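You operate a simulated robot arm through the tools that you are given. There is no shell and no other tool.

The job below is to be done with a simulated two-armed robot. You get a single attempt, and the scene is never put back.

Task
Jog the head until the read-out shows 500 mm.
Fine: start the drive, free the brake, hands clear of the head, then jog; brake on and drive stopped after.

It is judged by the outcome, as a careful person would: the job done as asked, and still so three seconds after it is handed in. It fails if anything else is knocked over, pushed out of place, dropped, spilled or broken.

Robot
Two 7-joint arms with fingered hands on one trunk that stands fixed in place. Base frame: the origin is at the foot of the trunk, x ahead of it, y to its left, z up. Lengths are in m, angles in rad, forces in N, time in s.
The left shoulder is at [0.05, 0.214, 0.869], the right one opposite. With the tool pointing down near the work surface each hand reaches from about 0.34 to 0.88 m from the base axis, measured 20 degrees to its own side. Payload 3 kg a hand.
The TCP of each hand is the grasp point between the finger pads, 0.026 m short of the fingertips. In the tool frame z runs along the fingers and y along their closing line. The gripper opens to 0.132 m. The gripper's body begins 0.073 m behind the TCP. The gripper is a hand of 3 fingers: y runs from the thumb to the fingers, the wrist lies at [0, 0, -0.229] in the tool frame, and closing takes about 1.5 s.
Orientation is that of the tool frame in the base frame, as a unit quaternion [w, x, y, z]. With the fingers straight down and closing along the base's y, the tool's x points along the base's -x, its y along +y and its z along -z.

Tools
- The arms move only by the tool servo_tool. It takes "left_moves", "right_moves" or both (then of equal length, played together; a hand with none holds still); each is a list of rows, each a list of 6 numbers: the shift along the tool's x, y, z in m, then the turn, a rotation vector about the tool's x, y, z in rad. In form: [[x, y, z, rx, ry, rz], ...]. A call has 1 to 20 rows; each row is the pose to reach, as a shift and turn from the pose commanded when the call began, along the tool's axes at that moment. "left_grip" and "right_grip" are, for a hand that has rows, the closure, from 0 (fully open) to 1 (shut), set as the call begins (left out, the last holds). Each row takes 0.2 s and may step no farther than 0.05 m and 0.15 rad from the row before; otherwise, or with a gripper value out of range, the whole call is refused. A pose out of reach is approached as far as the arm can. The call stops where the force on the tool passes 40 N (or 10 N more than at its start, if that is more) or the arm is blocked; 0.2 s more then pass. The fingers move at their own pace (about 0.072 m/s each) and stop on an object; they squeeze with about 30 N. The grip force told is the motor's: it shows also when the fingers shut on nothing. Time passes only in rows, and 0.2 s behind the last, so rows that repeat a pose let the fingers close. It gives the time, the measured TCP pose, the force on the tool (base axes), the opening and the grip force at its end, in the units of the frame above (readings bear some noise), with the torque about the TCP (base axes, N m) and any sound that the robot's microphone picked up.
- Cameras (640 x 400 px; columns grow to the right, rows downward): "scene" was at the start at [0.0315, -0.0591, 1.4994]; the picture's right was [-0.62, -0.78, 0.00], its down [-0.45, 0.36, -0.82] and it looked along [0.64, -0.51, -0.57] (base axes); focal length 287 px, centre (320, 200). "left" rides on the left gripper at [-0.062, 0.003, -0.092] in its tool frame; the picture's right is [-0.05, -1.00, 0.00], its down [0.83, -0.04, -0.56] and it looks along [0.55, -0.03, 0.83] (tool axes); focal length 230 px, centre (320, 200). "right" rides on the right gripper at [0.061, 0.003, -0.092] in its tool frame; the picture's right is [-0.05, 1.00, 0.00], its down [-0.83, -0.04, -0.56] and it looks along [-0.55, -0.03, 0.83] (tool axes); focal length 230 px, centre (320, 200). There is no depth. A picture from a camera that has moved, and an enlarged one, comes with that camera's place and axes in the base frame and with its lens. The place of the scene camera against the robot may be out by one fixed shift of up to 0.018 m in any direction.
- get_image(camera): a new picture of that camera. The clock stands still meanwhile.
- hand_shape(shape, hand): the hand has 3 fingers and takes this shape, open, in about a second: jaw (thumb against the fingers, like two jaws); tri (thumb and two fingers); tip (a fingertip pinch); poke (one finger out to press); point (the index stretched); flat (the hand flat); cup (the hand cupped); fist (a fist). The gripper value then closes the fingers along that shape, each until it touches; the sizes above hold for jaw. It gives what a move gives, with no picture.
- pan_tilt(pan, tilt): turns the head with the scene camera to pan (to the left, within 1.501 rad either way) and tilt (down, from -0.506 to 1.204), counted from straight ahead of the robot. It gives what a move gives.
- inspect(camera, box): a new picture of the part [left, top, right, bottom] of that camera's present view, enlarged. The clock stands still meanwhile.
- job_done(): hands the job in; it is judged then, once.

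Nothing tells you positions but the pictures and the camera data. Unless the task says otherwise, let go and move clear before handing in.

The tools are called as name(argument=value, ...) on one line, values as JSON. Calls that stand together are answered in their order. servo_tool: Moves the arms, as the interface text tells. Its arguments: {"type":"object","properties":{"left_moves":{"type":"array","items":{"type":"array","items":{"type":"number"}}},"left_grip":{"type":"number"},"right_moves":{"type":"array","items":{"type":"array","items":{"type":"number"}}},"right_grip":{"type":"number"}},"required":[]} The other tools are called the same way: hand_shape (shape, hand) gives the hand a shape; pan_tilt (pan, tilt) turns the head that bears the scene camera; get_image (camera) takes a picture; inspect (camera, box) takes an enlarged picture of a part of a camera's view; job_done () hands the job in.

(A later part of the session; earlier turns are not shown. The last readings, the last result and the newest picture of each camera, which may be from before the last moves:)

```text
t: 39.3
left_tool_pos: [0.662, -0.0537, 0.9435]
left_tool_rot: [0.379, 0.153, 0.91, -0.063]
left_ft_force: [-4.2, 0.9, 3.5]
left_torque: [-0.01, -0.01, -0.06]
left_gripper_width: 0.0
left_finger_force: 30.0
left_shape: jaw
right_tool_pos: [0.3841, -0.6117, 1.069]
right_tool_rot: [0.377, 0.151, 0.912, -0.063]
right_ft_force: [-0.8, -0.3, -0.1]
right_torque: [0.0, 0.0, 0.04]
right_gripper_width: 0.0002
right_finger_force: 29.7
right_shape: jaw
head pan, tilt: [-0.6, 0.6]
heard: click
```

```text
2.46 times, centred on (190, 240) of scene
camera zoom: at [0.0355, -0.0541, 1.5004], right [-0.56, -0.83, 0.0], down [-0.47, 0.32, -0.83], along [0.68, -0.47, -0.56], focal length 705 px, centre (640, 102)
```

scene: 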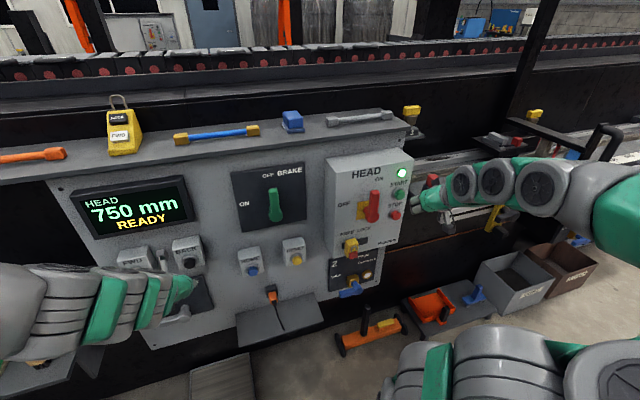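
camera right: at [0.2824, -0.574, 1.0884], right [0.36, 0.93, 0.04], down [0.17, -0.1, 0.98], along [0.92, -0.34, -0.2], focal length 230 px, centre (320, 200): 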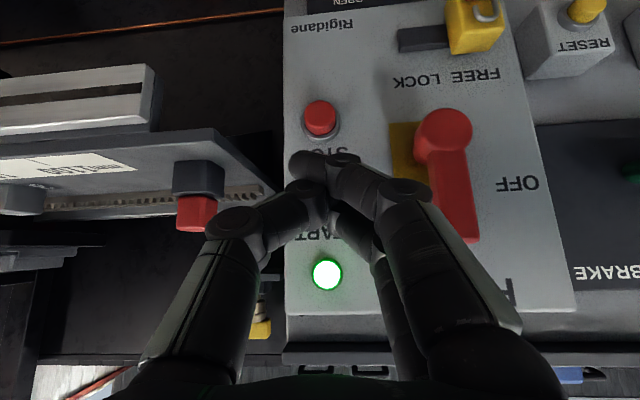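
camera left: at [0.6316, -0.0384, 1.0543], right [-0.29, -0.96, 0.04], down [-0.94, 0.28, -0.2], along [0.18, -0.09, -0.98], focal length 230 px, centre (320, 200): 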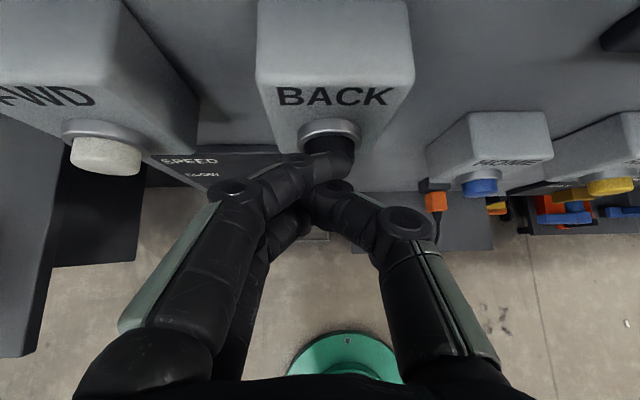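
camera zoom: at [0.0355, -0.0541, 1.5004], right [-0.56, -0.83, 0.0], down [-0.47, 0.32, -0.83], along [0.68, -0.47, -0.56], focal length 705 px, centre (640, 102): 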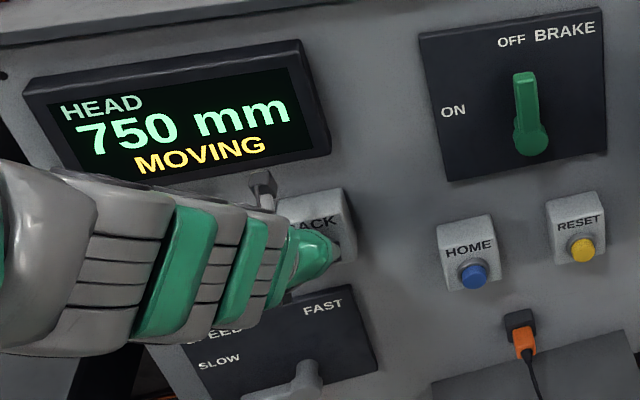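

BACK clicked and the display shows MOVING. I'll hold it briefly and read the position to get direction and speed.

servo_tool(left_moves=[[0, 0, 0, 0, 0, 0], [0, 0, 0, 0, 0, 0], [0, 0, 0, 0, 0, 0]])

inspect(camera="scene", box=[60, 160, 320, 320])

inspect(camera="scene", box=[400, 90, 640, 240])

```text
t: 40.1
left_tool_pos: [0.6626, -0.0538, 0.9447]
left_tool_rot: [0.379, 0.154, 0.91, -0.064]
left_ft_force: [-3.4, -0.3, 1.8]
left_torque: [-0.02, 0.03, -0.04]
left_gripper_width: 0.0001
left_finger_force: 29.9
left_shape: jaw
right_tool_pos: [0.3837, -0.6134, 1.0676]
right_tool_rot: [0.378, 0.15, 0.912, -0.062]
right_ft_force: [-0.8, 0.0, -0.5]
right_torque: [-0.01, -0.01, -0.03]
right_gripper_width: 0.0
right_finger_force: 29.5
right_shape: jaw
head pan, tilt: [-0.6, 0.6]
```

```text
2.46 times, centred on (190, 240) of scene
camera zoom: at [0.0355, -0.0541, 1.5004], right [-0.56, -0.83, 0.0], down [-0.47, 0.32, -0.83], along [0.68, -0.47, -0.56], focal length 705 px, centre (640, 102)
```

zoom: 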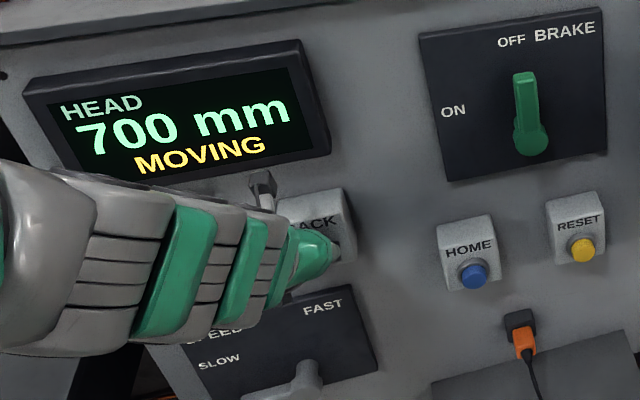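

```text
2.67 times, centred on (520, 165) of scene
camera zoom: at [0.0355, -0.0541, 1.5004], right [-0.56, -0.83, 0.0], down [-0.47, 0.32, -0.83], along [0.68, -0.47, -0.56], focal length 764 px, centre (-213, 293)
```

zoom: 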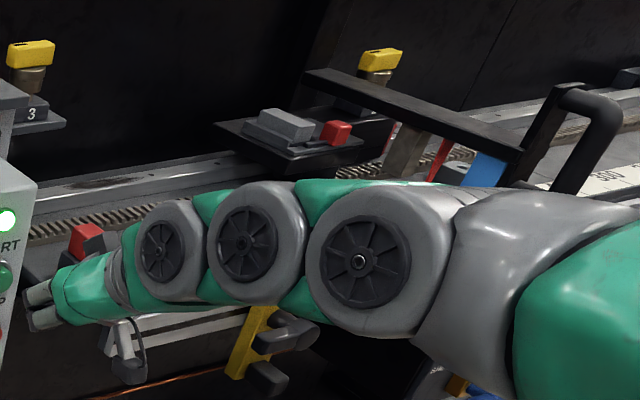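

The head is moving the right way: 700 mm after 0.8 s (~60 mm/s). I'll release now to learn how it stops and check the clearance to the green stop.

servo_tool(left_moves=[[0.0113, 0, -0.0113, 0, 0, 0]])

inspect(camera="scene", box=[60, 160, 320, 320])

inspect(camera="scene", box=[400, 90, 640, 240])

```text
t: 40.5
left_tool_pos: [0.648, -0.0475, 0.946]
left_tool_rot: [0.379, 0.153, 0.91, -0.064]
left_ft_force: [0.3, -0.3, 0.0]
left_torque: [0.01, -0.03, 0.01]
left_gripper_width: 0.0
left_finger_force: 29.6
left_shape: jaw
right_tool_pos: [0.3861, -0.6108, 1.069]
right_tool_rot: [0.377, 0.151, 0.912, -0.062]
right_ft_force: [0.5, -0.3, -0.5]
right_torque: [-0.01, 0.02, 0.03]
right_gripper_width: 0.0
right_finger_force: 29.9
right_shape: jaw
head pan, tilt: [-0.6, 0.6]
```

```text
2.46 times, centred on (190, 240) of scene
camera zoom: at [0.0356, -0.0541, 1.5004], right [-0.56, -0.83, 0.0], down [-0.47, 0.32, -0.83], along [0.68, -0.47, -0.56], focal length 705 px, centre (640, 102)
```

zoom: 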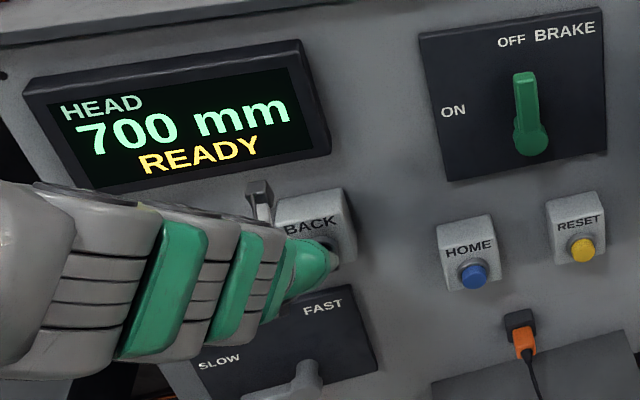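

```text
2.67 times, centred on (520, 165) of scene
camera zoom: at [0.0356, -0.0541, 1.5004], right [-0.56, -0.83, 0.0], down [-0.47, 0.32, -0.83], along [0.68, -0.47, -0.56], focal length 764 px, centre (-213, 293)
```

zoom: 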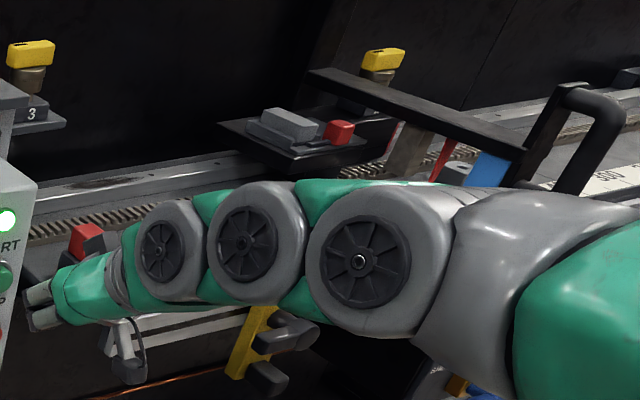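

The read-out stands at exactly 700 READY, so a press may step 50 mm or the read-out may be coarse. I'll tap BACK once briefly to see.

servo_tool(left_moves=[[-0.0115, 0, 0.0115, 0, 0, 0], [0, 0, 0, 0, 0, 0]])

inspect(camera="scene", box=[60, 160, 320, 320])

inspect(camera="scene", box=[400, 90, 640, 240])

```text
t: 41.1
left_tool_pos: [0.6473, -0.0482, 0.9458]
left_tool_rot: [0.379, 0.151, 0.911, -0.063]
left_ft_force: [-0.7, -0.1, 1.0]
left_torque: [-0.01, 0.0, 0.0]
left_gripper_width: 0.0
left_finger_force: 30.1
left_shape: jaw
right_tool_pos: [0.3858, -0.6119, 1.0674]
right_tool_rot: [0.377, 0.15, 0.912, -0.062]
right_ft_force: [-0.6, 0.2, 0.5]
right_torque: [0.01, -0.02, 0.0]
right_gripper_width: 0.0
right_finger_force: 30.3
right_shape: jaw
head pan, tilt: [-0.6, 0.6]
```

```text
2.46 times, centred on (190, 240) of scene
camera zoom: at [0.0356, -0.0541, 1.5004], right [-0.56, -0.83, 0.0], down [-0.47, 0.32, -0.83], along [0.68, -0.47, -0.56], focal length 705 px, centre (640, 102)
```

zoom: 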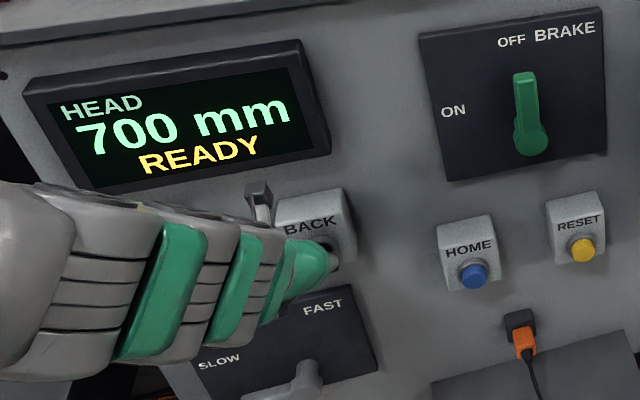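

```text
2.67 times, centred on (520, 165) of scene
camera zoom: at [0.0356, -0.0541, 1.5004], right [-0.56, -0.83, 0.0], down [-0.47, 0.32, -0.83], along [0.68, -0.47, -0.56], focal length 764 px, centre (-213, 293)
```

zoom: 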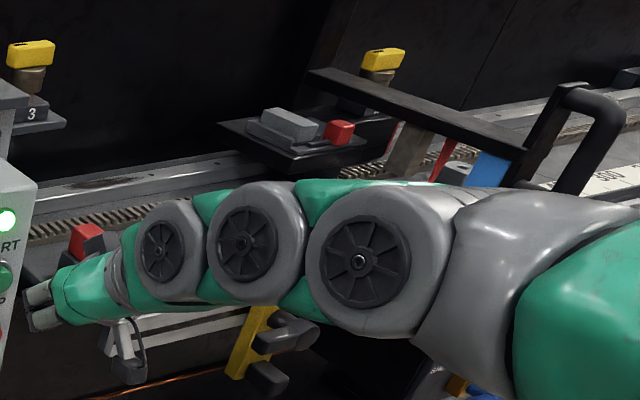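

That quick tap didn't register (no click). I'll press with one hold row before releasing.

servo_tool(left_moves=[[-0.0115, 0, 0.0115, 0, 0, 0], [-0.012, 0, 0.012, 0, 0, 0]])

inspect(camera="scene", box=[60, 160, 320, 320])

inspect(camera="scene", box=[400, 90, 640, 240])

```text
t: 41.7
left_tool_pos: [0.6627, -0.0525, 0.9443]
left_tool_rot: [0.378, 0.153, 0.911, -0.064]
left_ft_force: [-0.6, -0.3, 1.2]
left_torque: [-0.04, 0.02, -0.02]
left_gripper_width: 0.0002
left_finger_force: 30.0
left_shape: jaw
right_tool_pos: [0.3852, -0.6115, 1.0694]
right_tool_rot: [0.377, 0.151, 0.911, -0.063]
right_ft_force: [-0.2, 0.0, -0.7]
right_torque: [0.03, 0.01, -0.03]
right_gripper_width: 0.0
right_finger_force: 30.0
right_shape: jaw
head pan, tilt: [-0.6, 0.6]
heard: click
```

```text
2.46 times, centred on (190, 240) of scene
camera zoom: at [0.0356, -0.0541, 1.5004], right [-0.56, -0.83, 0.0], down [-0.47, 0.32, -0.83], along [0.68, -0.47, -0.56], focal length 705 px, centre (640, 102)
```

zoom: 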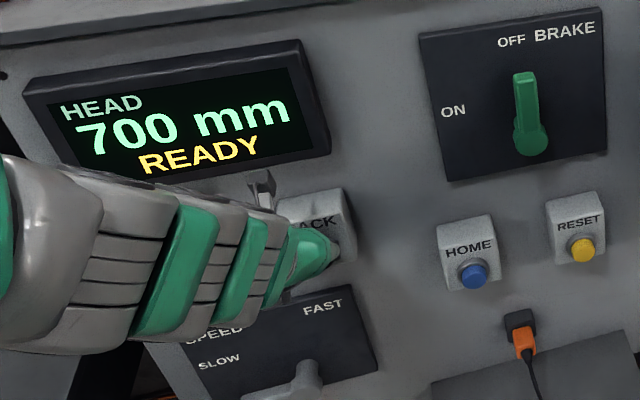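

```text
2.67 times, centred on (520, 165) of scene
camera zoom: at [0.0356, -0.0541, 1.5004], right [-0.56, -0.83, 0.0], down [-0.47, 0.32, -0.83], along [0.68, -0.47, -0.56], focal length 764 px, centre (-213, 293)
```

zoom: 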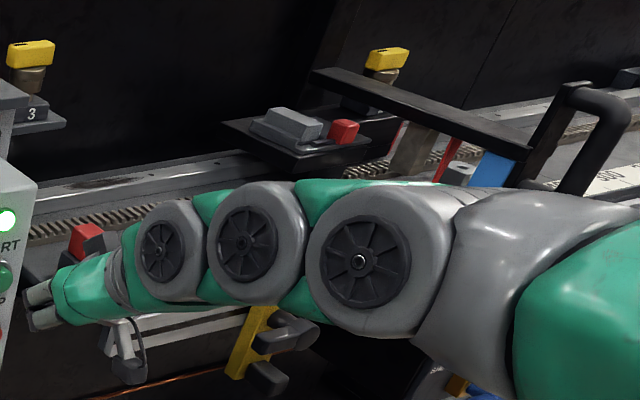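

It clicked and the head has just begun to move. I'll release at once and see where it settles.

servo_tool(left_moves=[[0.0115, 0, -0.0115, 0, 0, 0], [0.0115, 0, -0.0115, 0, 0, 0]])

inspect(camera="scene", box=[60, 160, 320, 320])

inspect(camera="scene", box=[400, 90, 640, 240])

```text
t: 42.3
left_tool_pos: [0.6493, -0.0485, 0.9475]
left_tool_rot: [0.379, 0.153, 0.911, -0.063]
left_ft_force: [0.4, 0.6, 0.8]
left_torque: [0.02, -0.04, 0.01]
left_gripper_width: 0.0
left_finger_force: 29.9
left_shape: jaw
right_tool_pos: [0.3835, -0.6115, 1.0694]
right_tool_rot: [0.378, 0.15, 0.912, -0.062]
right_ft_force: [0.8, 0.2, -0.8]
right_torque: [-0.04, 0.0, -0.02]
right_gripper_width: 0.0
right_finger_force: 29.4
right_shape: jaw
head pan, tilt: [-0.6, 0.6]
```

```text
2.46 times, centred on (190, 240) of scene
camera zoom: at [0.0356, -0.0541, 1.5004], right [-0.56, -0.83, 0.0], down [-0.47, 0.32, -0.83], along [0.68, -0.47, -0.56], focal length 705 px, centre (640, 102)
```

zoom: 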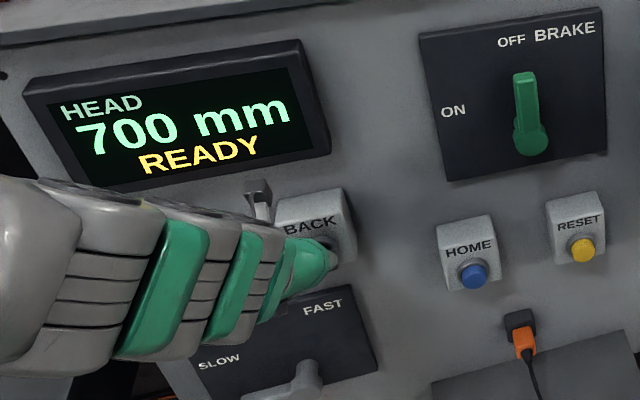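

```text
2.67 times, centred on (520, 165) of scene
camera zoom: at [0.0356, -0.0541, 1.5004], right [-0.56, -0.83, 0.0], down [-0.47, 0.32, -0.83], along [0.68, -0.47, -0.56], focal length 764 px, centre (-213, 293)
```

zoom: 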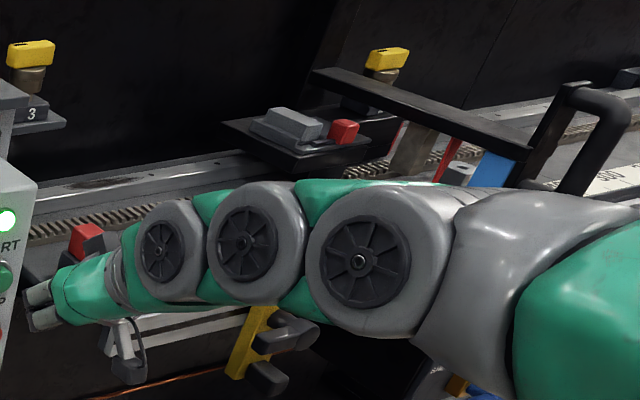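

The head crept ~9 mm but the read-out still shows 700, so the read-out is coarse; the jog is hold-to-run at roughly 50 mm/s. Before going farther I'll raise the right hand to a look-out pose to see the gap between the head and the green stop.

servo_tool(right_moves=[[-0.0225, -0.0035, -0.0244, 0.0, 0.0, 0.0], [-0.0449, -0.007, -0.0489, 0.0689, 0.0179, 0.1114], [-0.0674, -0.0105, -0.0733, 0.1377, 0.0358, 0.2228], [-0.0898, -0.014, -0.0977, 0.2066, 0.0538, 0.3342], [-0.1123, -0.0175, -0.1222, 0.2754, 0.0717, 0.4456], [-0.1347, -0.0209, -0.1466, 0.3443, 0.0896, 0.557], [-0.1572, -0.0244, -0.171, 0.4132, 0.1075, 0.6683], [-0.1796, -0.0279, -0.1954, 0.482, 0.1254, 0.7797], [-0.2021, -0.0314, -0.2199, 0.5509, 0.1434, 0.8911], [-0.2245, -0.0349, -0.2443, 0.6197, 0.1613, 1.0025], [-0.2245, -0.0349, -0.2443, 0.6886, 0.1792, 1.1139]])

get_image(camera="right")

get_image(camera="scene")

```text
t: 44.7
left_tool_pos: [0.6476, -0.0485, 0.9465]
left_tool_rot: [0.378, 0.154, 0.911, -0.064]
left_ft_force: [-0.4, -0.4, 0.3]
left_torque: [0.04, -0.01, 0.0]
left_gripper_width: 0.0001
left_finger_force: 29.7
left_shape: jaw
right_tool_pos: [0.3598, -0.6402, 1.4022]
right_tool_rot: [0.205, 0.717, 0.652, -0.133]
right_ft_force: [-0.3, 0.0, -1.0]
right_torque: [0.0, -0.01, -0.02]
right_gripper_width: 0.0002
right_finger_force: 30.0
right_shape: jaw
head pan, tilt: [-0.6, 0.6]
```

```text
taken
camera right: at [0.3634, -0.5436, 1.4529], right [0.98, -0.11, 0.14], down [-0.18, -0.47, 0.86], along [-0.03, -0.88, -0.48], focal length 230 px, centre (320, 200)
```

right: 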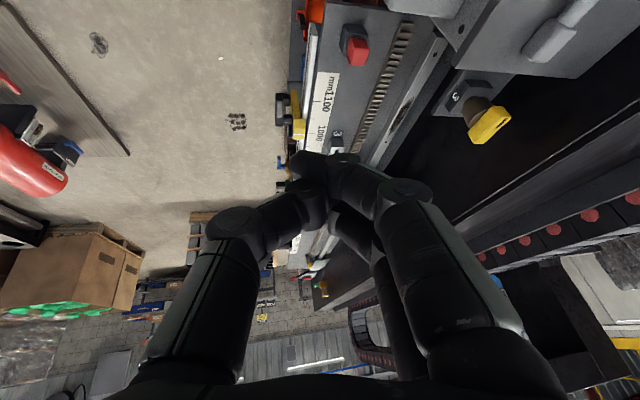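

```text
taken
```

scene: 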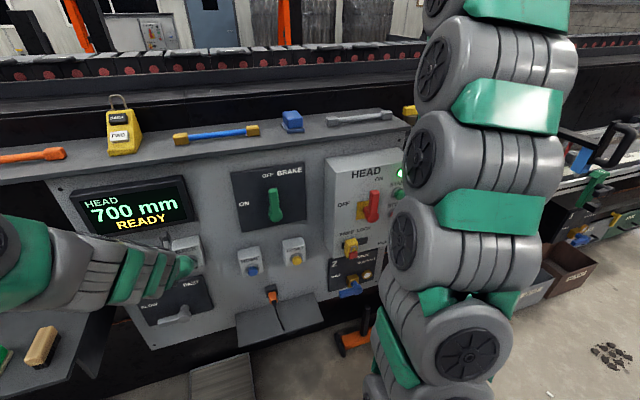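

The scene camera now sees the head's front and the green stop to the right of the arm; I'll zoom in there.

inspect(camera="scene", box=[540, 100, 640, 220])

pan_tilt(pan=-0.85, tilt=0.5)

get_image(camera="scene")

```text
3.33 times, centred on (590, 160) of scene
camera zoom: at [0.0357, -0.0541, 1.5004], right [-0.56, -0.83, 0.0], down [-0.47, 0.32, -0.83], along [0.68, -0.47, -0.56], focal length 955 px, centre (-580, 333)
```

zoom: 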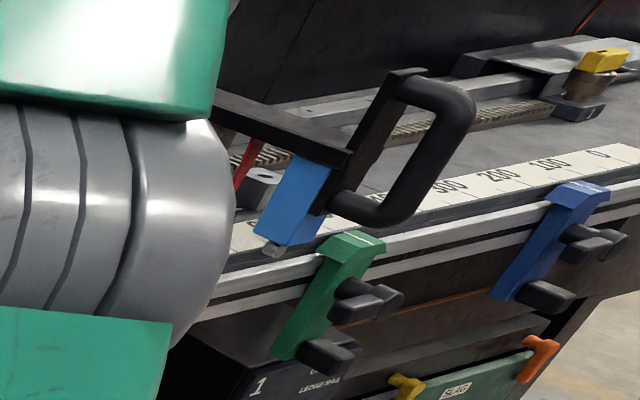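

```text
t: 45.5
left_tool_pos: [0.6486, -0.0479, 0.9466]
left_tool_rot: [0.378, 0.153, 0.911, -0.063]
left_ft_force: [-0.5, 0.4, -0.9]
left_torque: [-0.02, -0.01, -0.02]
left_gripper_width: 0.0
left_finger_force: 30.5
left_shape: jaw
right_tool_pos: [0.3598, -0.6403, 1.4024]
right_tool_rot: [0.206, 0.717, 0.653, -0.133]
right_ft_force: [-0.4, -0.5, 0.1]
right_torque: [0.01, 0.03, -0.03]
right_gripper_width: 0.0
right_finger_force: 30.9
right_shape: jaw
head pan, tilt: [-0.85, 0.499]
```

```text
taken
```

scene: 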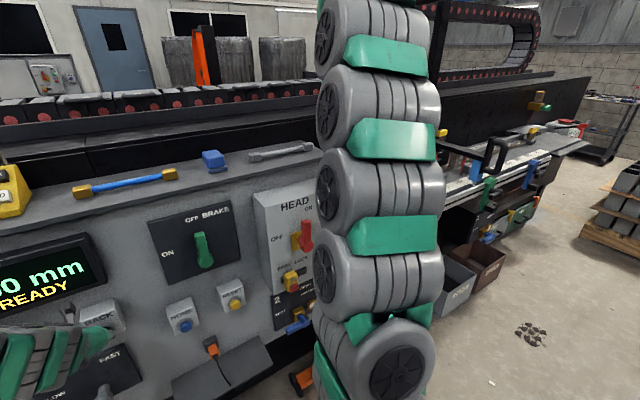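

inspect(camera="scene", box=[440, 125, 550, 215])

inspect(camera="scene", box=[440, 150, 510, 200])

```text
4.44 times, centred on (495, 170) of scene
camera zoom: at [0.0228, -0.0725, 1.5094], right [-0.75, -0.66, 0.0], down [-0.32, 0.36, -0.88], along [0.58, -0.66, -0.48], focal length 1274 px, centre (-458, 333)
```

zoom: 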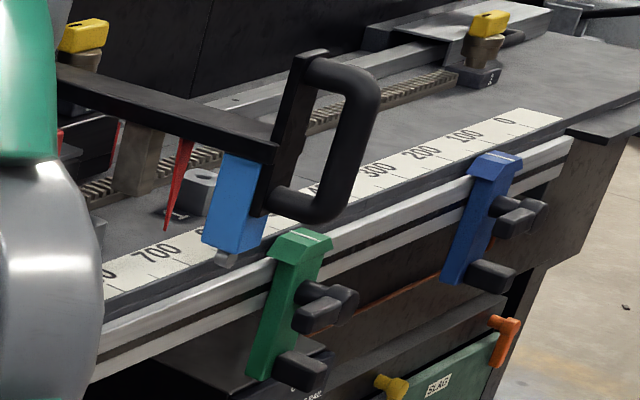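

```text
8.00 times, centred on (475, 175) of scene
camera zoom: at [0.0228, -0.0725, 1.5094], right [-0.75, -0.66, 0.0], down [-0.32, 0.36, -0.88], along [0.58, -0.66, -0.48], focal length 2293 px, centre (-920, 400)
```

zoom: 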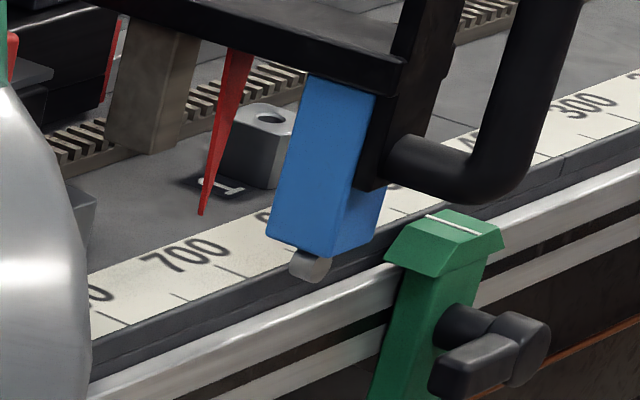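

Careful triangulation puts the scale at z ≈ 0.9975, the dogs' ridges at ≈ 1.000 and the head's switch foot just above at ≈ 1.006; the green dog is near 550 mm, so I'll approach it in short stretches. I'll hold BACK for about 2 s and check.

pan_tilt(pan=-0.6, tilt=0.6)

servo_tool(left_moves=[[-0.0115, 0, 0.0115, 0, 0, 0], [-0.012, 0, 0.012, 0, 0, 0], [-0.012, 0, 0.012, 0, 0, 0], [-0.012, 0, 0.012, 0, 0, 0], [-0.012, 0, 0.012, 0, 0, 0], [-0.012, 0, 0.012, 0, 0, 0], [-0.012, 0, 0.012, 0, 0, 0], [-0.012, 0, 0.012, 0, 0, 0]])

get_image(camera="scene")

inspect(camera="scene", box=[540, 100, 640, 220])

```text
t: 46.3
left_tool_pos: [0.648, -0.0473, 0.9467]
left_tool_rot: [0.378, 0.153, 0.911, -0.064]
left_ft_force: [0.0, 0.6, -0.1]
left_torque: [0.0, -0.01, 0.04]
left_gripper_width: 0.0
left_finger_force: 30.3
left_shape: jaw
right_tool_pos: [0.3606, -0.6401, 1.4022]
right_tool_rot: [0.207, 0.716, 0.654, -0.133]
right_ft_force: [0.2, 0.9, -0.1]
right_torque: [0.03, 0.01, -0.04]
right_gripper_width: 0.0
right_finger_force: 29.5
right_shape: jaw
head pan, tilt: [-0.6, 0.6]
```

```text
t: 48.1
left_tool_pos: [0.6642, -0.0527, 0.9459]
left_tool_rot: [0.378, 0.154, 0.911, -0.063]
left_ft_force: [0.3, 0.9, 0.5]
left_torque: [0.01, 0.02, 0.01]
left_gripper_width: 0.0002
left_finger_force: 29.8
left_shape: jaw
right_tool_pos: [0.3599, -0.6391, 1.401]
right_tool_rot: [0.207, 0.717, 0.652, -0.133]
right_ft_force: [-0.6, 0.1, 0.1]
right_torque: [0.0, -0.03, 0.03]
right_gripper_width: 0.0002
right_finger_force: 30.2
right_shape: jaw
head pan, tilt: [-0.6, 0.6]
```

```text
taken
```

scene: 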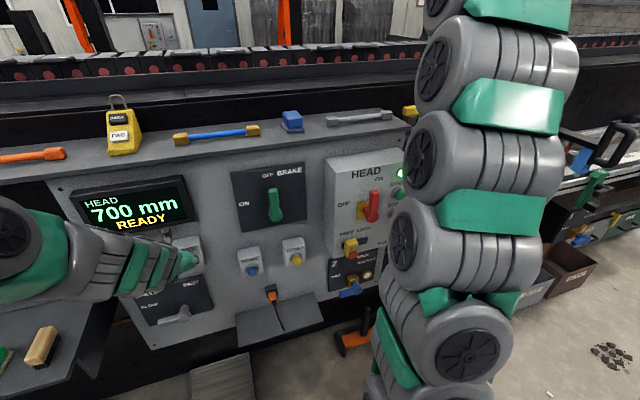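

```text
3.33 times, centred on (590, 160) of scene
camera zoom: at [0.0356, -0.0541, 1.5004], right [-0.56, -0.83, 0.0], down [-0.47, 0.32, -0.83], along [0.68, -0.47, -0.56], focal length 955 px, centre (-580, 333)
```

zoom: 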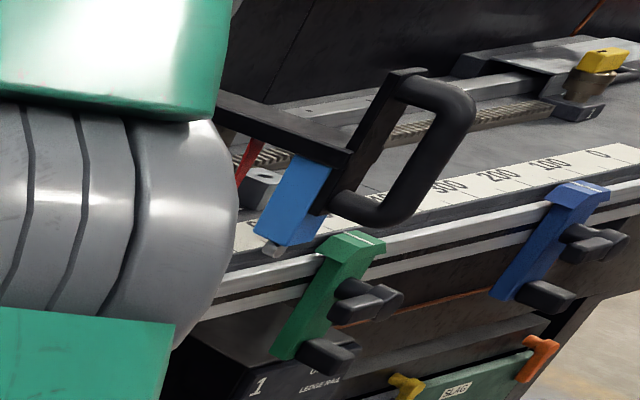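

No click this time and no contact force — the fingertip seems to be missing the button slightly. I'll look with the left camera.

get_image(camera="left")

inspect(camera="left", box=[260, 80, 400, 230])

inspect(camera="scene", box=[110, 210, 240, 320])

```text
taken
camera left: at [0.6448, -0.0424, 1.0547], right [-0.29, -0.96, 0.04], down [-0.94, 0.28, -0.2], along [0.18, -0.09, -0.98], focal length 230 px, centre (320, 200)
```

left: 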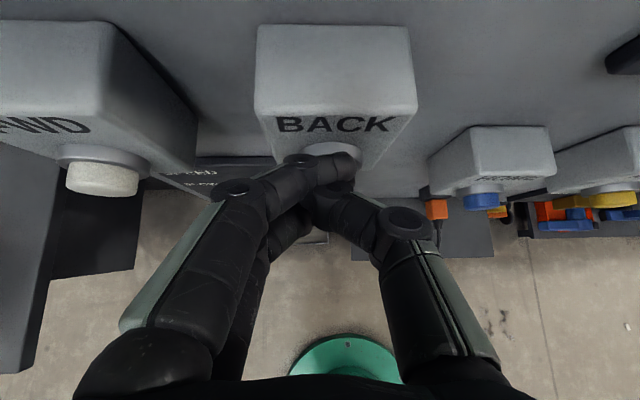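

```text
2.67 times, centred on (330, 155) of left
camera zoom: at [0.6448, -0.0424, 1.0547], right [-0.29, -0.96, 0.04], down [-0.94, 0.28, -0.2], along [0.18, -0.09, -0.98], focal length 614 px, centre (293, 320)
```

zoom: 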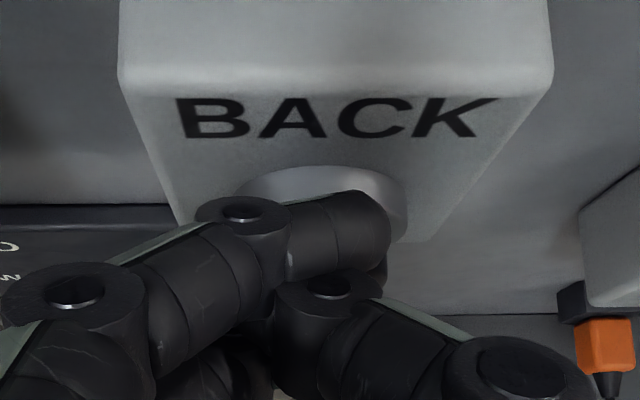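

```text
3.64 times, centred on (175, 265) of scene
camera zoom: at [0.0356, -0.0541, 1.5004], right [-0.56, -0.83, 0.0], down [-0.47, 0.32, -0.83], along [0.68, -0.47, -0.56], focal length 1042 px, centre (847, -36)
```

zoom: 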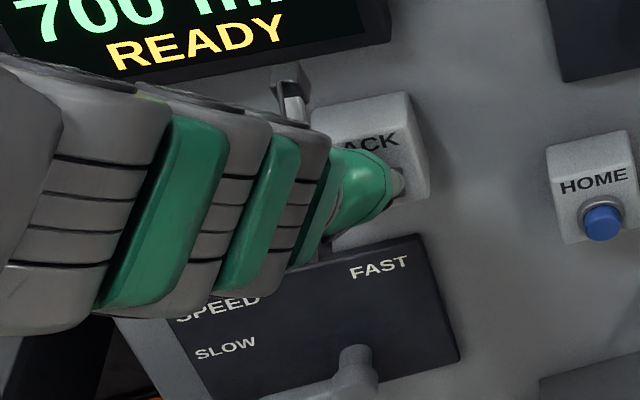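

The earlier press force had an upward part and then vanished: the finger is riding over the top of the button cap. I'll back off, lower by ~9 mm, and check alignment before pressing again.

servo_tool(left_moves=[[0.0177, 0, -0.0177, 0, 0, 0], [0.0241, 0, -0.0113, 0, 0, 0]])

inspect(camera="left", box=[260, 80, 400, 230])

inspect(camera="scene", box=[110, 210, 240, 320])

```text
t: 48.7
left_tool_pos: [0.6407, -0.0452, 0.9362]
left_tool_rot: [0.379, 0.153, 0.91, -0.063]
left_ft_force: [0.1, 0.1, 0.2]
left_torque: [-0.01, 0.02, -0.02]
left_gripper_width: 0.0
left_finger_force: 29.4
left_shape: jaw
right_tool_pos: [0.3597, -0.6403, 1.4014]
right_tool_rot: [0.206, 0.718, 0.652, -0.134]
right_ft_force: [-0.4, -0.1, 0.5]
right_torque: [0.0, 0.0, -0.03]
right_gripper_width: 0.0001
right_finger_force: 30.2
right_shape: jaw
head pan, tilt: [-0.6, 0.6]
```

```text
2.67 times, centred on (330, 155) of left
camera zoom: at [0.6209, -0.0335, 1.0449], right [-0.29, -0.96, 0.04], down [-0.94, 0.28, -0.2], along [0.18, -0.09, -0.98], focal length 614 px, centre (293, 320)
```

zoom: 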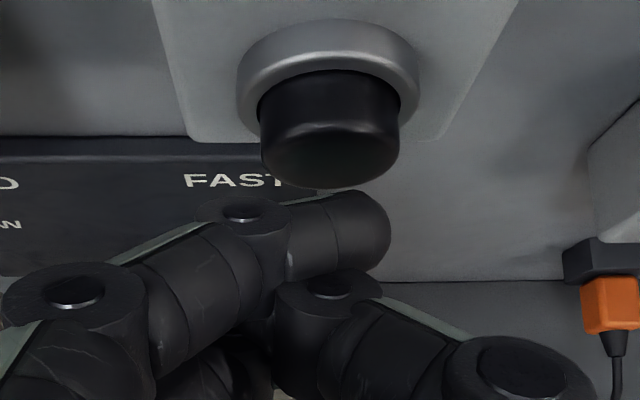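

```text
3.64 times, centred on (175, 265) of scene
camera zoom: at [0.0356, -0.0541, 1.5004], right [-0.56, -0.83, 0.0], down [-0.47, 0.32, -0.83], along [0.68, -0.47, -0.56], focal length 1042 px, centre (847, -36)
```

zoom: 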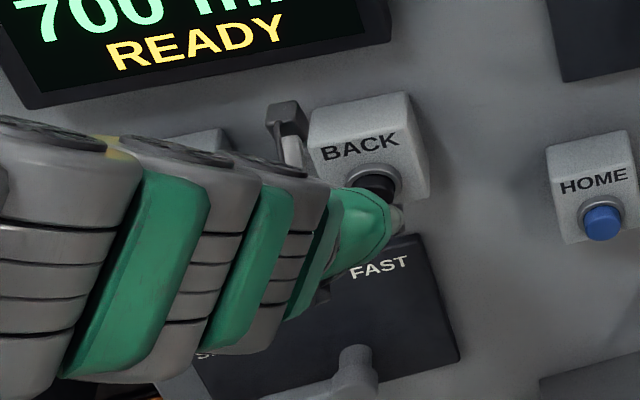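

Now the button's centre is clear: z ≈ 0.924, and the fingertip's leading edge is lined up with it. I'll press again and hold for about a second.

servo_tool(left_moves=[[-0.0085, 0, 0.0085, 0, 0, 0], [-0.0134, 0, 0.0134, 0, 0, 0], [-0.0141, 0, 0.0141, 0, 0, 0], [-0.0141, 0, 0.0141, 0, 0, 0], [-0.0141, 0, 0.0141, 0, 0, 0]])

get_image(camera="scene")

inspect(camera="scene", box=[540, 100, 640, 220])

```text
t: 49.9
left_tool_pos: [0.6581, -0.0518, 0.9355]
left_tool_rot: [0.378, 0.153, 0.911, -0.063]
left_ft_force: [-12.3, 4.0, -4.0]
left_torque: [0.07, 0.1, -0.18]
left_gripper_width: 0.0
left_finger_force: 29.9
left_shape: jaw
right_tool_pos: [0.3599, -0.6409, 1.4024]
right_tool_rot: [0.207, 0.716, 0.653, -0.133]
right_ft_force: [-0.4, -0.6, -0.3]
right_torque: [-0.01, 0.0, 0.01]
right_gripper_width: 0.0001
right_finger_force: 29.8
right_shape: jaw
head pan, tilt: [-0.6, 0.6]
heard: click
```

```text
taken
```

scene: 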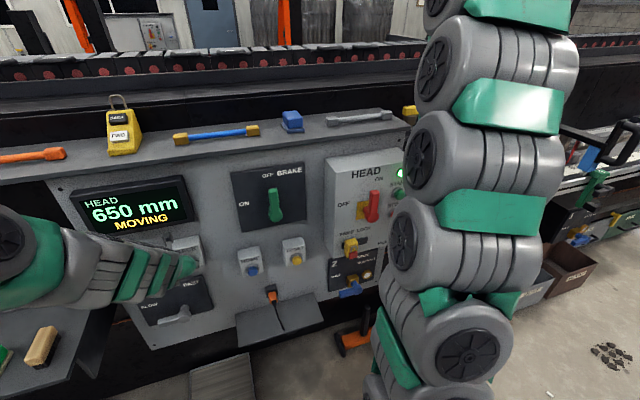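

```text
3.33 times, centred on (590, 160) of scene
camera zoom: at [0.0355, -0.0541, 1.5004], right [-0.56, -0.83, 0.0], down [-0.47, 0.32, -0.83], along [0.68, -0.47, -0.56], focal length 955 px, centre (-580, 333)
```

zoom: 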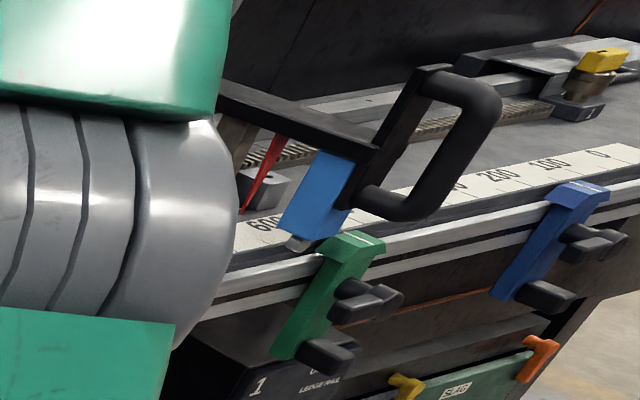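

The jog works: 650 MOVING, and the foot nears the green dog (~80–90 mm to go). I'll hold about 0.8 s more and check.

servo_tool(left_moves=[[0, 0, 0, 0, 0, 0], [0, 0, 0, 0, 0, 0], [0, 0, 0, 0, 0, 0]])

get_image(camera="scene")

inspect(camera="scene", box=[540, 100, 640, 220])

```text
t: 50.7
left_tool_pos: [0.6593, -0.0514, 0.9359]
left_tool_rot: [0.38, 0.153, 0.91, -0.064]
left_ft_force: [-4.5, 0.8, 4.1]
left_torque: [-0.06, -0.06, -0.04]
left_gripper_width: 0.0001
left_finger_force: 29.6
left_shape: jaw
right_tool_pos: [0.3607, -0.6403, 1.4014]
right_tool_rot: [0.206, 0.718, 0.652, -0.133]
right_ft_force: [-0.4, 0.1, -1.1]
right_torque: [0.0, 0.02, -0.01]
right_gripper_width: 0.0
right_finger_force: 30.1
right_shape: jaw
head pan, tilt: [-0.6, 0.6]
```

```text
taken
```

scene: 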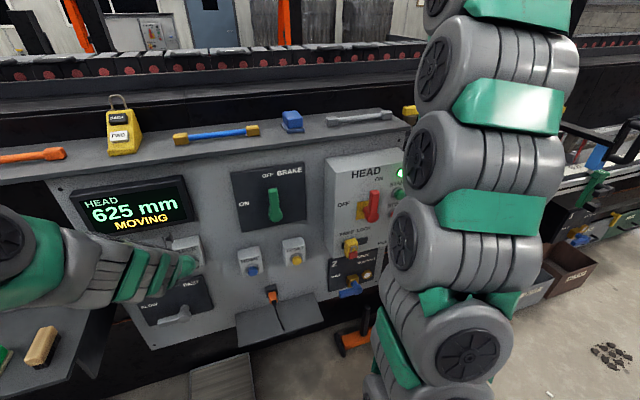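

```text
3.33 times, centred on (590, 160) of scene
camera zoom: at [0.0355, -0.0541, 1.5004], right [-0.56, -0.83, 0.0], down [-0.47, 0.32, -0.83], along [0.68, -0.47, -0.56], focal length 955 px, centre (-580, 333)
```

zoom: 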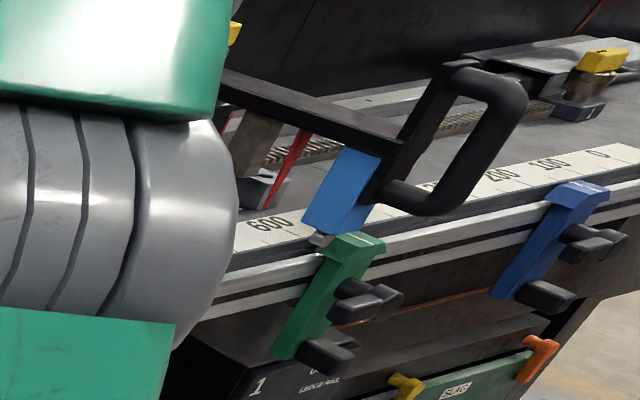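

625 MOVING; the foot is about to meet the green dog. I'll hold briefly again and look right away.

servo_tool(left_moves=[[0, 0, 0, 0, 0, 0]])

get_image(camera="scene")

inspect(camera="scene", box=[570, 120, 640, 200])

```text
t: 51.1
left_tool_pos: [0.6592, -0.0522, 0.9357]
left_tool_rot: [0.378, 0.153, 0.911, -0.065]
left_ft_force: [-4.6, 0.5, 4.3]
left_torque: [-0.09, -0.06, -0.06]
left_gripper_width: 0.0
left_finger_force: 30.4
left_shape: jaw
right_tool_pos: [0.3596, -0.6401, 1.4022]
right_tool_rot: [0.207, 0.717, 0.653, -0.134]
right_ft_force: [0.5, -0.9, -0.2]
right_torque: [0.02, 0.0, -0.02]
right_gripper_width: 0.0
right_finger_force: 29.6
right_shape: jaw
head pan, tilt: [-0.6, 0.6]
```

```text
taken
```

scene: 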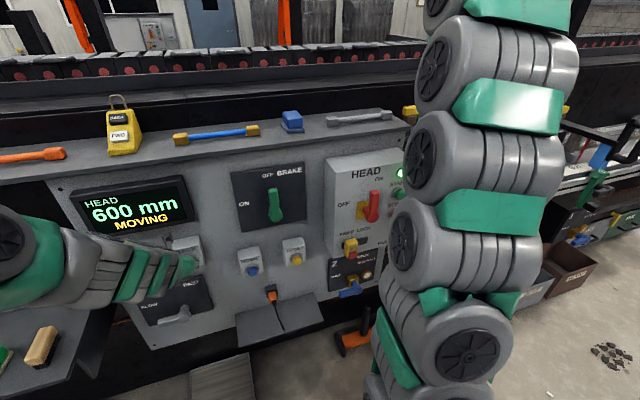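

```text
5.00 times, centred on (605, 160) of scene
camera zoom: at [0.0355, -0.0541, 1.5004], right [-0.56, -0.83, 0.0], down [-0.47, 0.32, -0.83], along [0.68, -0.47, -0.56], focal length 1433 px, centre (-1105, 400)
```

zoom: 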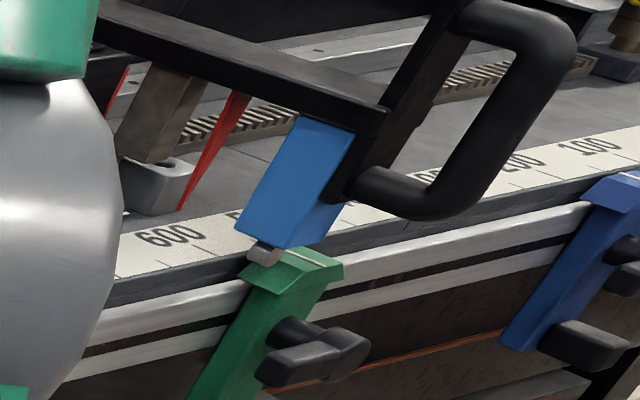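

600 MOVING; the foot's roller is at the edge of the green dog and looks slightly above it. One short hold more, then look.

servo_tool(left_moves=[[0, 0, 0, 0, 0, 0]])

get_image(camera="scene")

inspect(camera="scene", box=[570, 120, 640, 200])

```text
t: 51.5
left_tool_pos: [0.6582, -0.0522, 0.9363]
left_tool_rot: [0.378, 0.154, 0.911, -0.064]
left_ft_force: [-5.5, 0.6, 4.8]
left_torque: [-0.08, -0.05, -0.08]
left_gripper_width: 0.0
left_finger_force: 29.9
left_shape: jaw
right_tool_pos: [0.3595, -0.6406, 1.4019]
right_tool_rot: [0.206, 0.717, 0.652, -0.134]
right_ft_force: [-0.7, 0.2, 0.0]
right_torque: [0.0, 0.01, -0.01]
right_gripper_width: 0.0
right_finger_force: 30.0
right_shape: jaw
head pan, tilt: [-0.6, 0.6]
```

```text
taken
```

scene: 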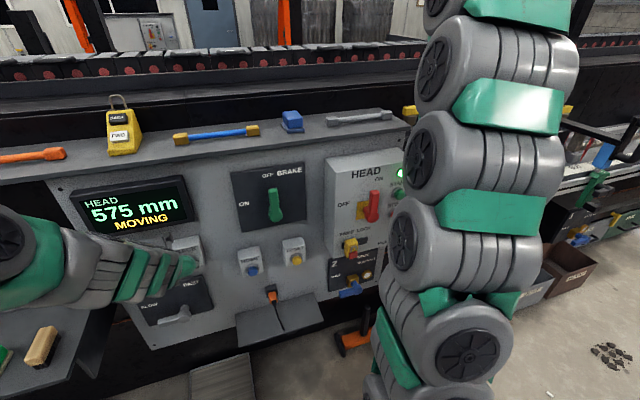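

```text
5.00 times, centred on (605, 160) of scene
camera zoom: at [0.0355, -0.0541, 1.5004], right [-0.56, -0.83, 0.0], down [-0.47, 0.32, -0.83], along [0.68, -0.47, -0.56], focal length 1433 px, centre (-1105, 400)
```

zoom: 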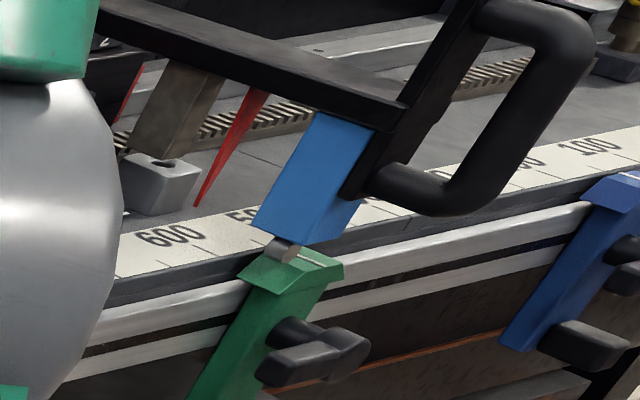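

575 MOVING; the roller is riding over the green dog's ridge without shifting it. Continuing with one short hold at a time.

servo_tool(left_moves=[[0, 0, 0, 0, 0, 0]])

get_image(camera="scene")

inspect(camera="scene", box=[570, 120, 640, 200])

```text
t: 51.9
left_tool_pos: [0.6574, -0.053, 0.9369]
left_tool_rot: [0.378, 0.154, 0.911, -0.063]
left_ft_force: [-4.4, 0.7, 4.2]
left_torque: [-0.12, -0.05, -0.07]
left_gripper_width: 0.0001
left_finger_force: 30.2
left_shape: jaw
right_tool_pos: [0.3604, -0.6408, 1.4018]
right_tool_rot: [0.207, 0.717, 0.653, -0.133]
right_ft_force: [-0.5, 0.1, -0.3]
right_torque: [0.03, 0.01, 0.02]
right_gripper_width: 0.0
right_finger_force: 30.0
right_shape: jaw
head pan, tilt: [-0.6, 0.6]
```

```text
taken
```

scene: 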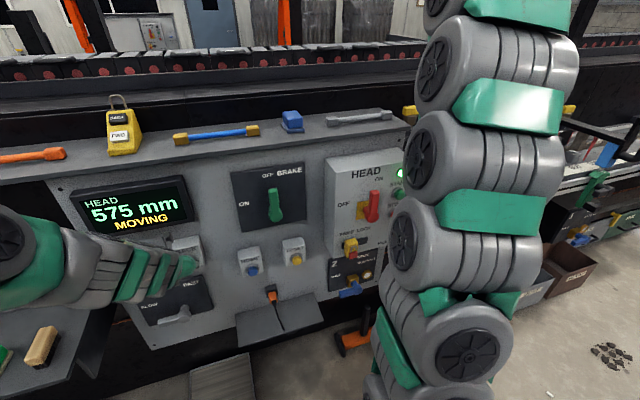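

```text
5.00 times, centred on (605, 160) of scene
camera zoom: at [0.0355, -0.0541, 1.5004], right [-0.56, -0.83, 0.0], down [-0.47, 0.32, -0.83], along [0.68, -0.47, -0.56], focal length 1433 px, centre (-1105, 400)
```

zoom: 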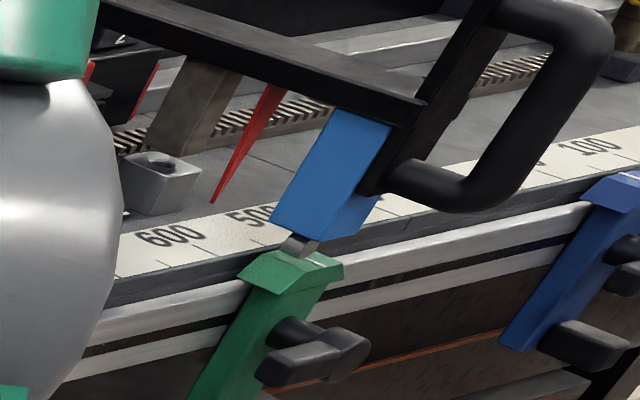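

The dog is undisturbed and the head passes over it (575, ~565 true). I'll hold ~0.6 s more.

servo_tool(left_moves=[[0, 0, 0, 0, 0, 0], [0, 0, 0, 0, 0, 0]])

get_image(camera="scene")

inspect(camera="scene", box=[570, 120, 640, 200])

```text
t: 52.5
left_tool_pos: [0.6586, -0.0525, 0.936]
left_tool_rot: [0.378, 0.153, 0.911, -0.064]
left_ft_force: [-5.1, 0.5, 3.5]
left_torque: [-0.07, -0.06, -0.08]
left_gripper_width: 0.0
left_finger_force: 29.9
left_shape: jaw
right_tool_pos: [0.3603, -0.6395, 1.401]
right_tool_rot: [0.206, 0.717, 0.653, -0.133]
right_ft_force: [0.0, -0.6, -0.4]
right_torque: [0.03, -0.04, -0.02]
right_gripper_width: 0.0002
right_finger_force: 29.8
right_shape: jaw
head pan, tilt: [-0.6, 0.6]
```

```text
taken
```

scene: 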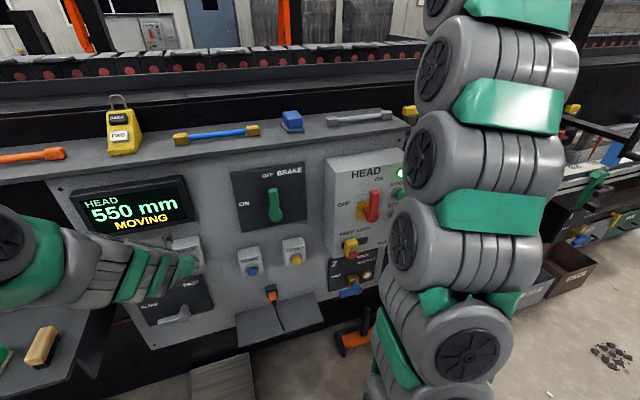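

```text
5.00 times, centred on (605, 160) of scene
camera zoom: at [0.0355, -0.0541, 1.5004], right [-0.56, -0.83, 0.0], down [-0.47, 0.32, -0.83], along [0.68, -0.47, -0.56], focal length 1433 px, centre (-1105, 400)
```

zoom: 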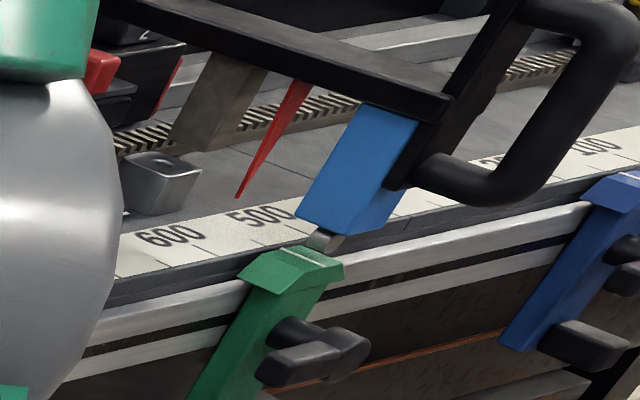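

550 MOVING. Next short hold, about 0.4 s.

servo_tool(left_moves=[[0, 0, 0, 0, 0, 0]])

get_image(camera="scene")

inspect(camera="scene", box=[570, 120, 640, 200])

```text
t: 52.9
left_tool_pos: [0.659, -0.0526, 0.9364]
left_tool_rot: [0.379, 0.152, 0.911, -0.062]
left_ft_force: [-4.9, 0.1, 3.2]
left_torque: [-0.1, -0.04, -0.11]
left_gripper_width: 0.0
left_finger_force: 29.5
left_shape: jaw
right_tool_pos: [0.361, -0.6413, 1.402]
right_tool_rot: [0.206, 0.717, 0.653, -0.134]
right_ft_force: [-1.3, -0.4, 0.1]
right_torque: [0.0, 0.01, 0.0]
right_gripper_width: 0.0
right_finger_force: 30.4
right_shape: jaw
head pan, tilt: [-0.6, 0.6]
```

```text
taken
```

scene: 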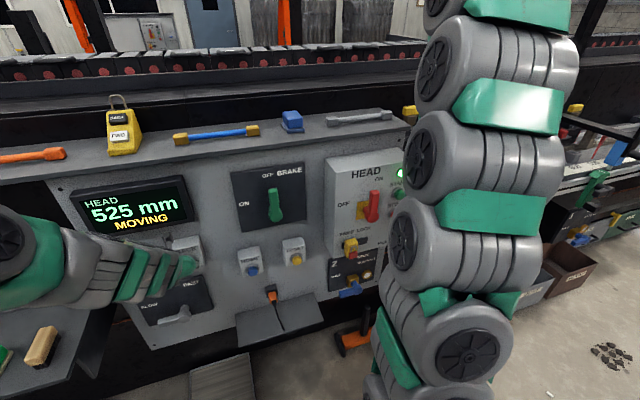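

```text
5.00 times, centred on (605, 160) of scene
camera zoom: at [0.0355, -0.0541, 1.5004], right [-0.56, -0.83, 0.0], down [-0.47, 0.32, -0.83], along [0.68, -0.47, -0.56], focal length 1433 px, centre (-1105, 400)
```

zoom: 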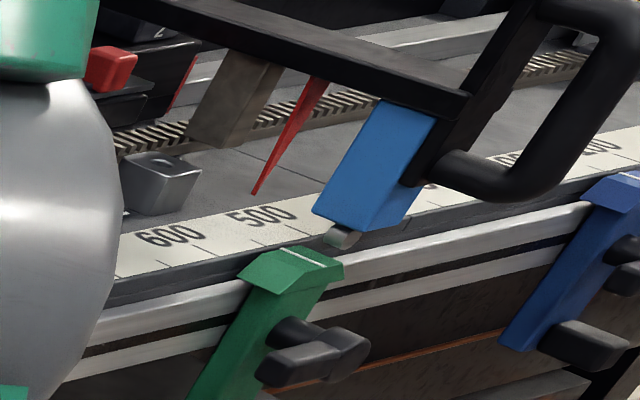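

525 MOVING, true position ≈ 522 by the image track, moving ~47 mm/s. I'll hold 0.4 s more and release in the same call to land on 500.

servo_tool(left_moves=[[0, 0, 0, 0, 0, 0], [0, 0, 0, 0, 0, 0], [0.0141, 0, -0.0141, 0, 0, 0], [0.0212, 0, -0.0212, 0, 0, 0]])

get_image(camera="scene")

inspect(camera="scene", box=[570, 120, 640, 200])

```text
t: 53.9
left_tool_pos: [0.6305, -0.043, 0.9362]
left_tool_rot: [0.379, 0.152, 0.911, -0.063]
left_ft_force: [0.1, -1.0, 0.3]
left_torque: [0.02, -0.03, 0.01]
left_gripper_width: 0.0
left_finger_force: 30.3
left_shape: jaw
right_tool_pos: [0.3609, -0.6399, 1.4015]
right_tool_rot: [0.207, 0.716, 0.653, -0.132]
right_ft_force: [-0.5, 0.1, 0.0]
right_torque: [-0.01, 0.06, 0.02]
right_gripper_width: 0.0
right_finger_force: 30.0
right_shape: jaw
head pan, tilt: [-0.6, 0.6]
```

```text
taken
```

scene: 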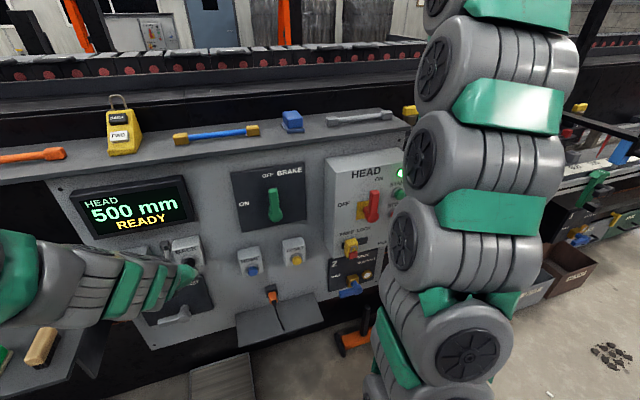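

```text
5.00 times, centred on (605, 160) of scene
camera zoom: at [0.0356, -0.0541, 1.5004], right [-0.56, -0.83, 0.0], down [-0.47, 0.32, -0.83], along [0.68, -0.47, -0.56], focal length 1433 px, centre (-1105, 400)
```

zoom: 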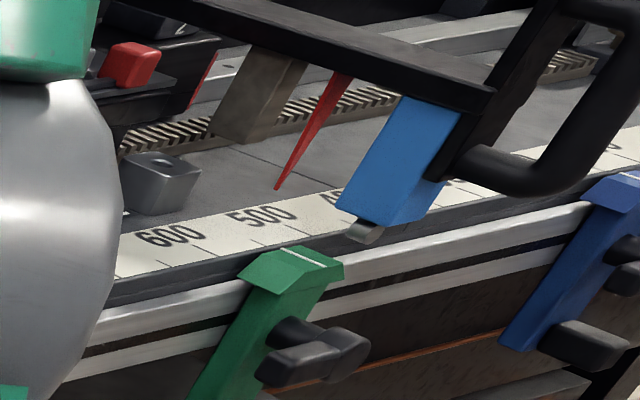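

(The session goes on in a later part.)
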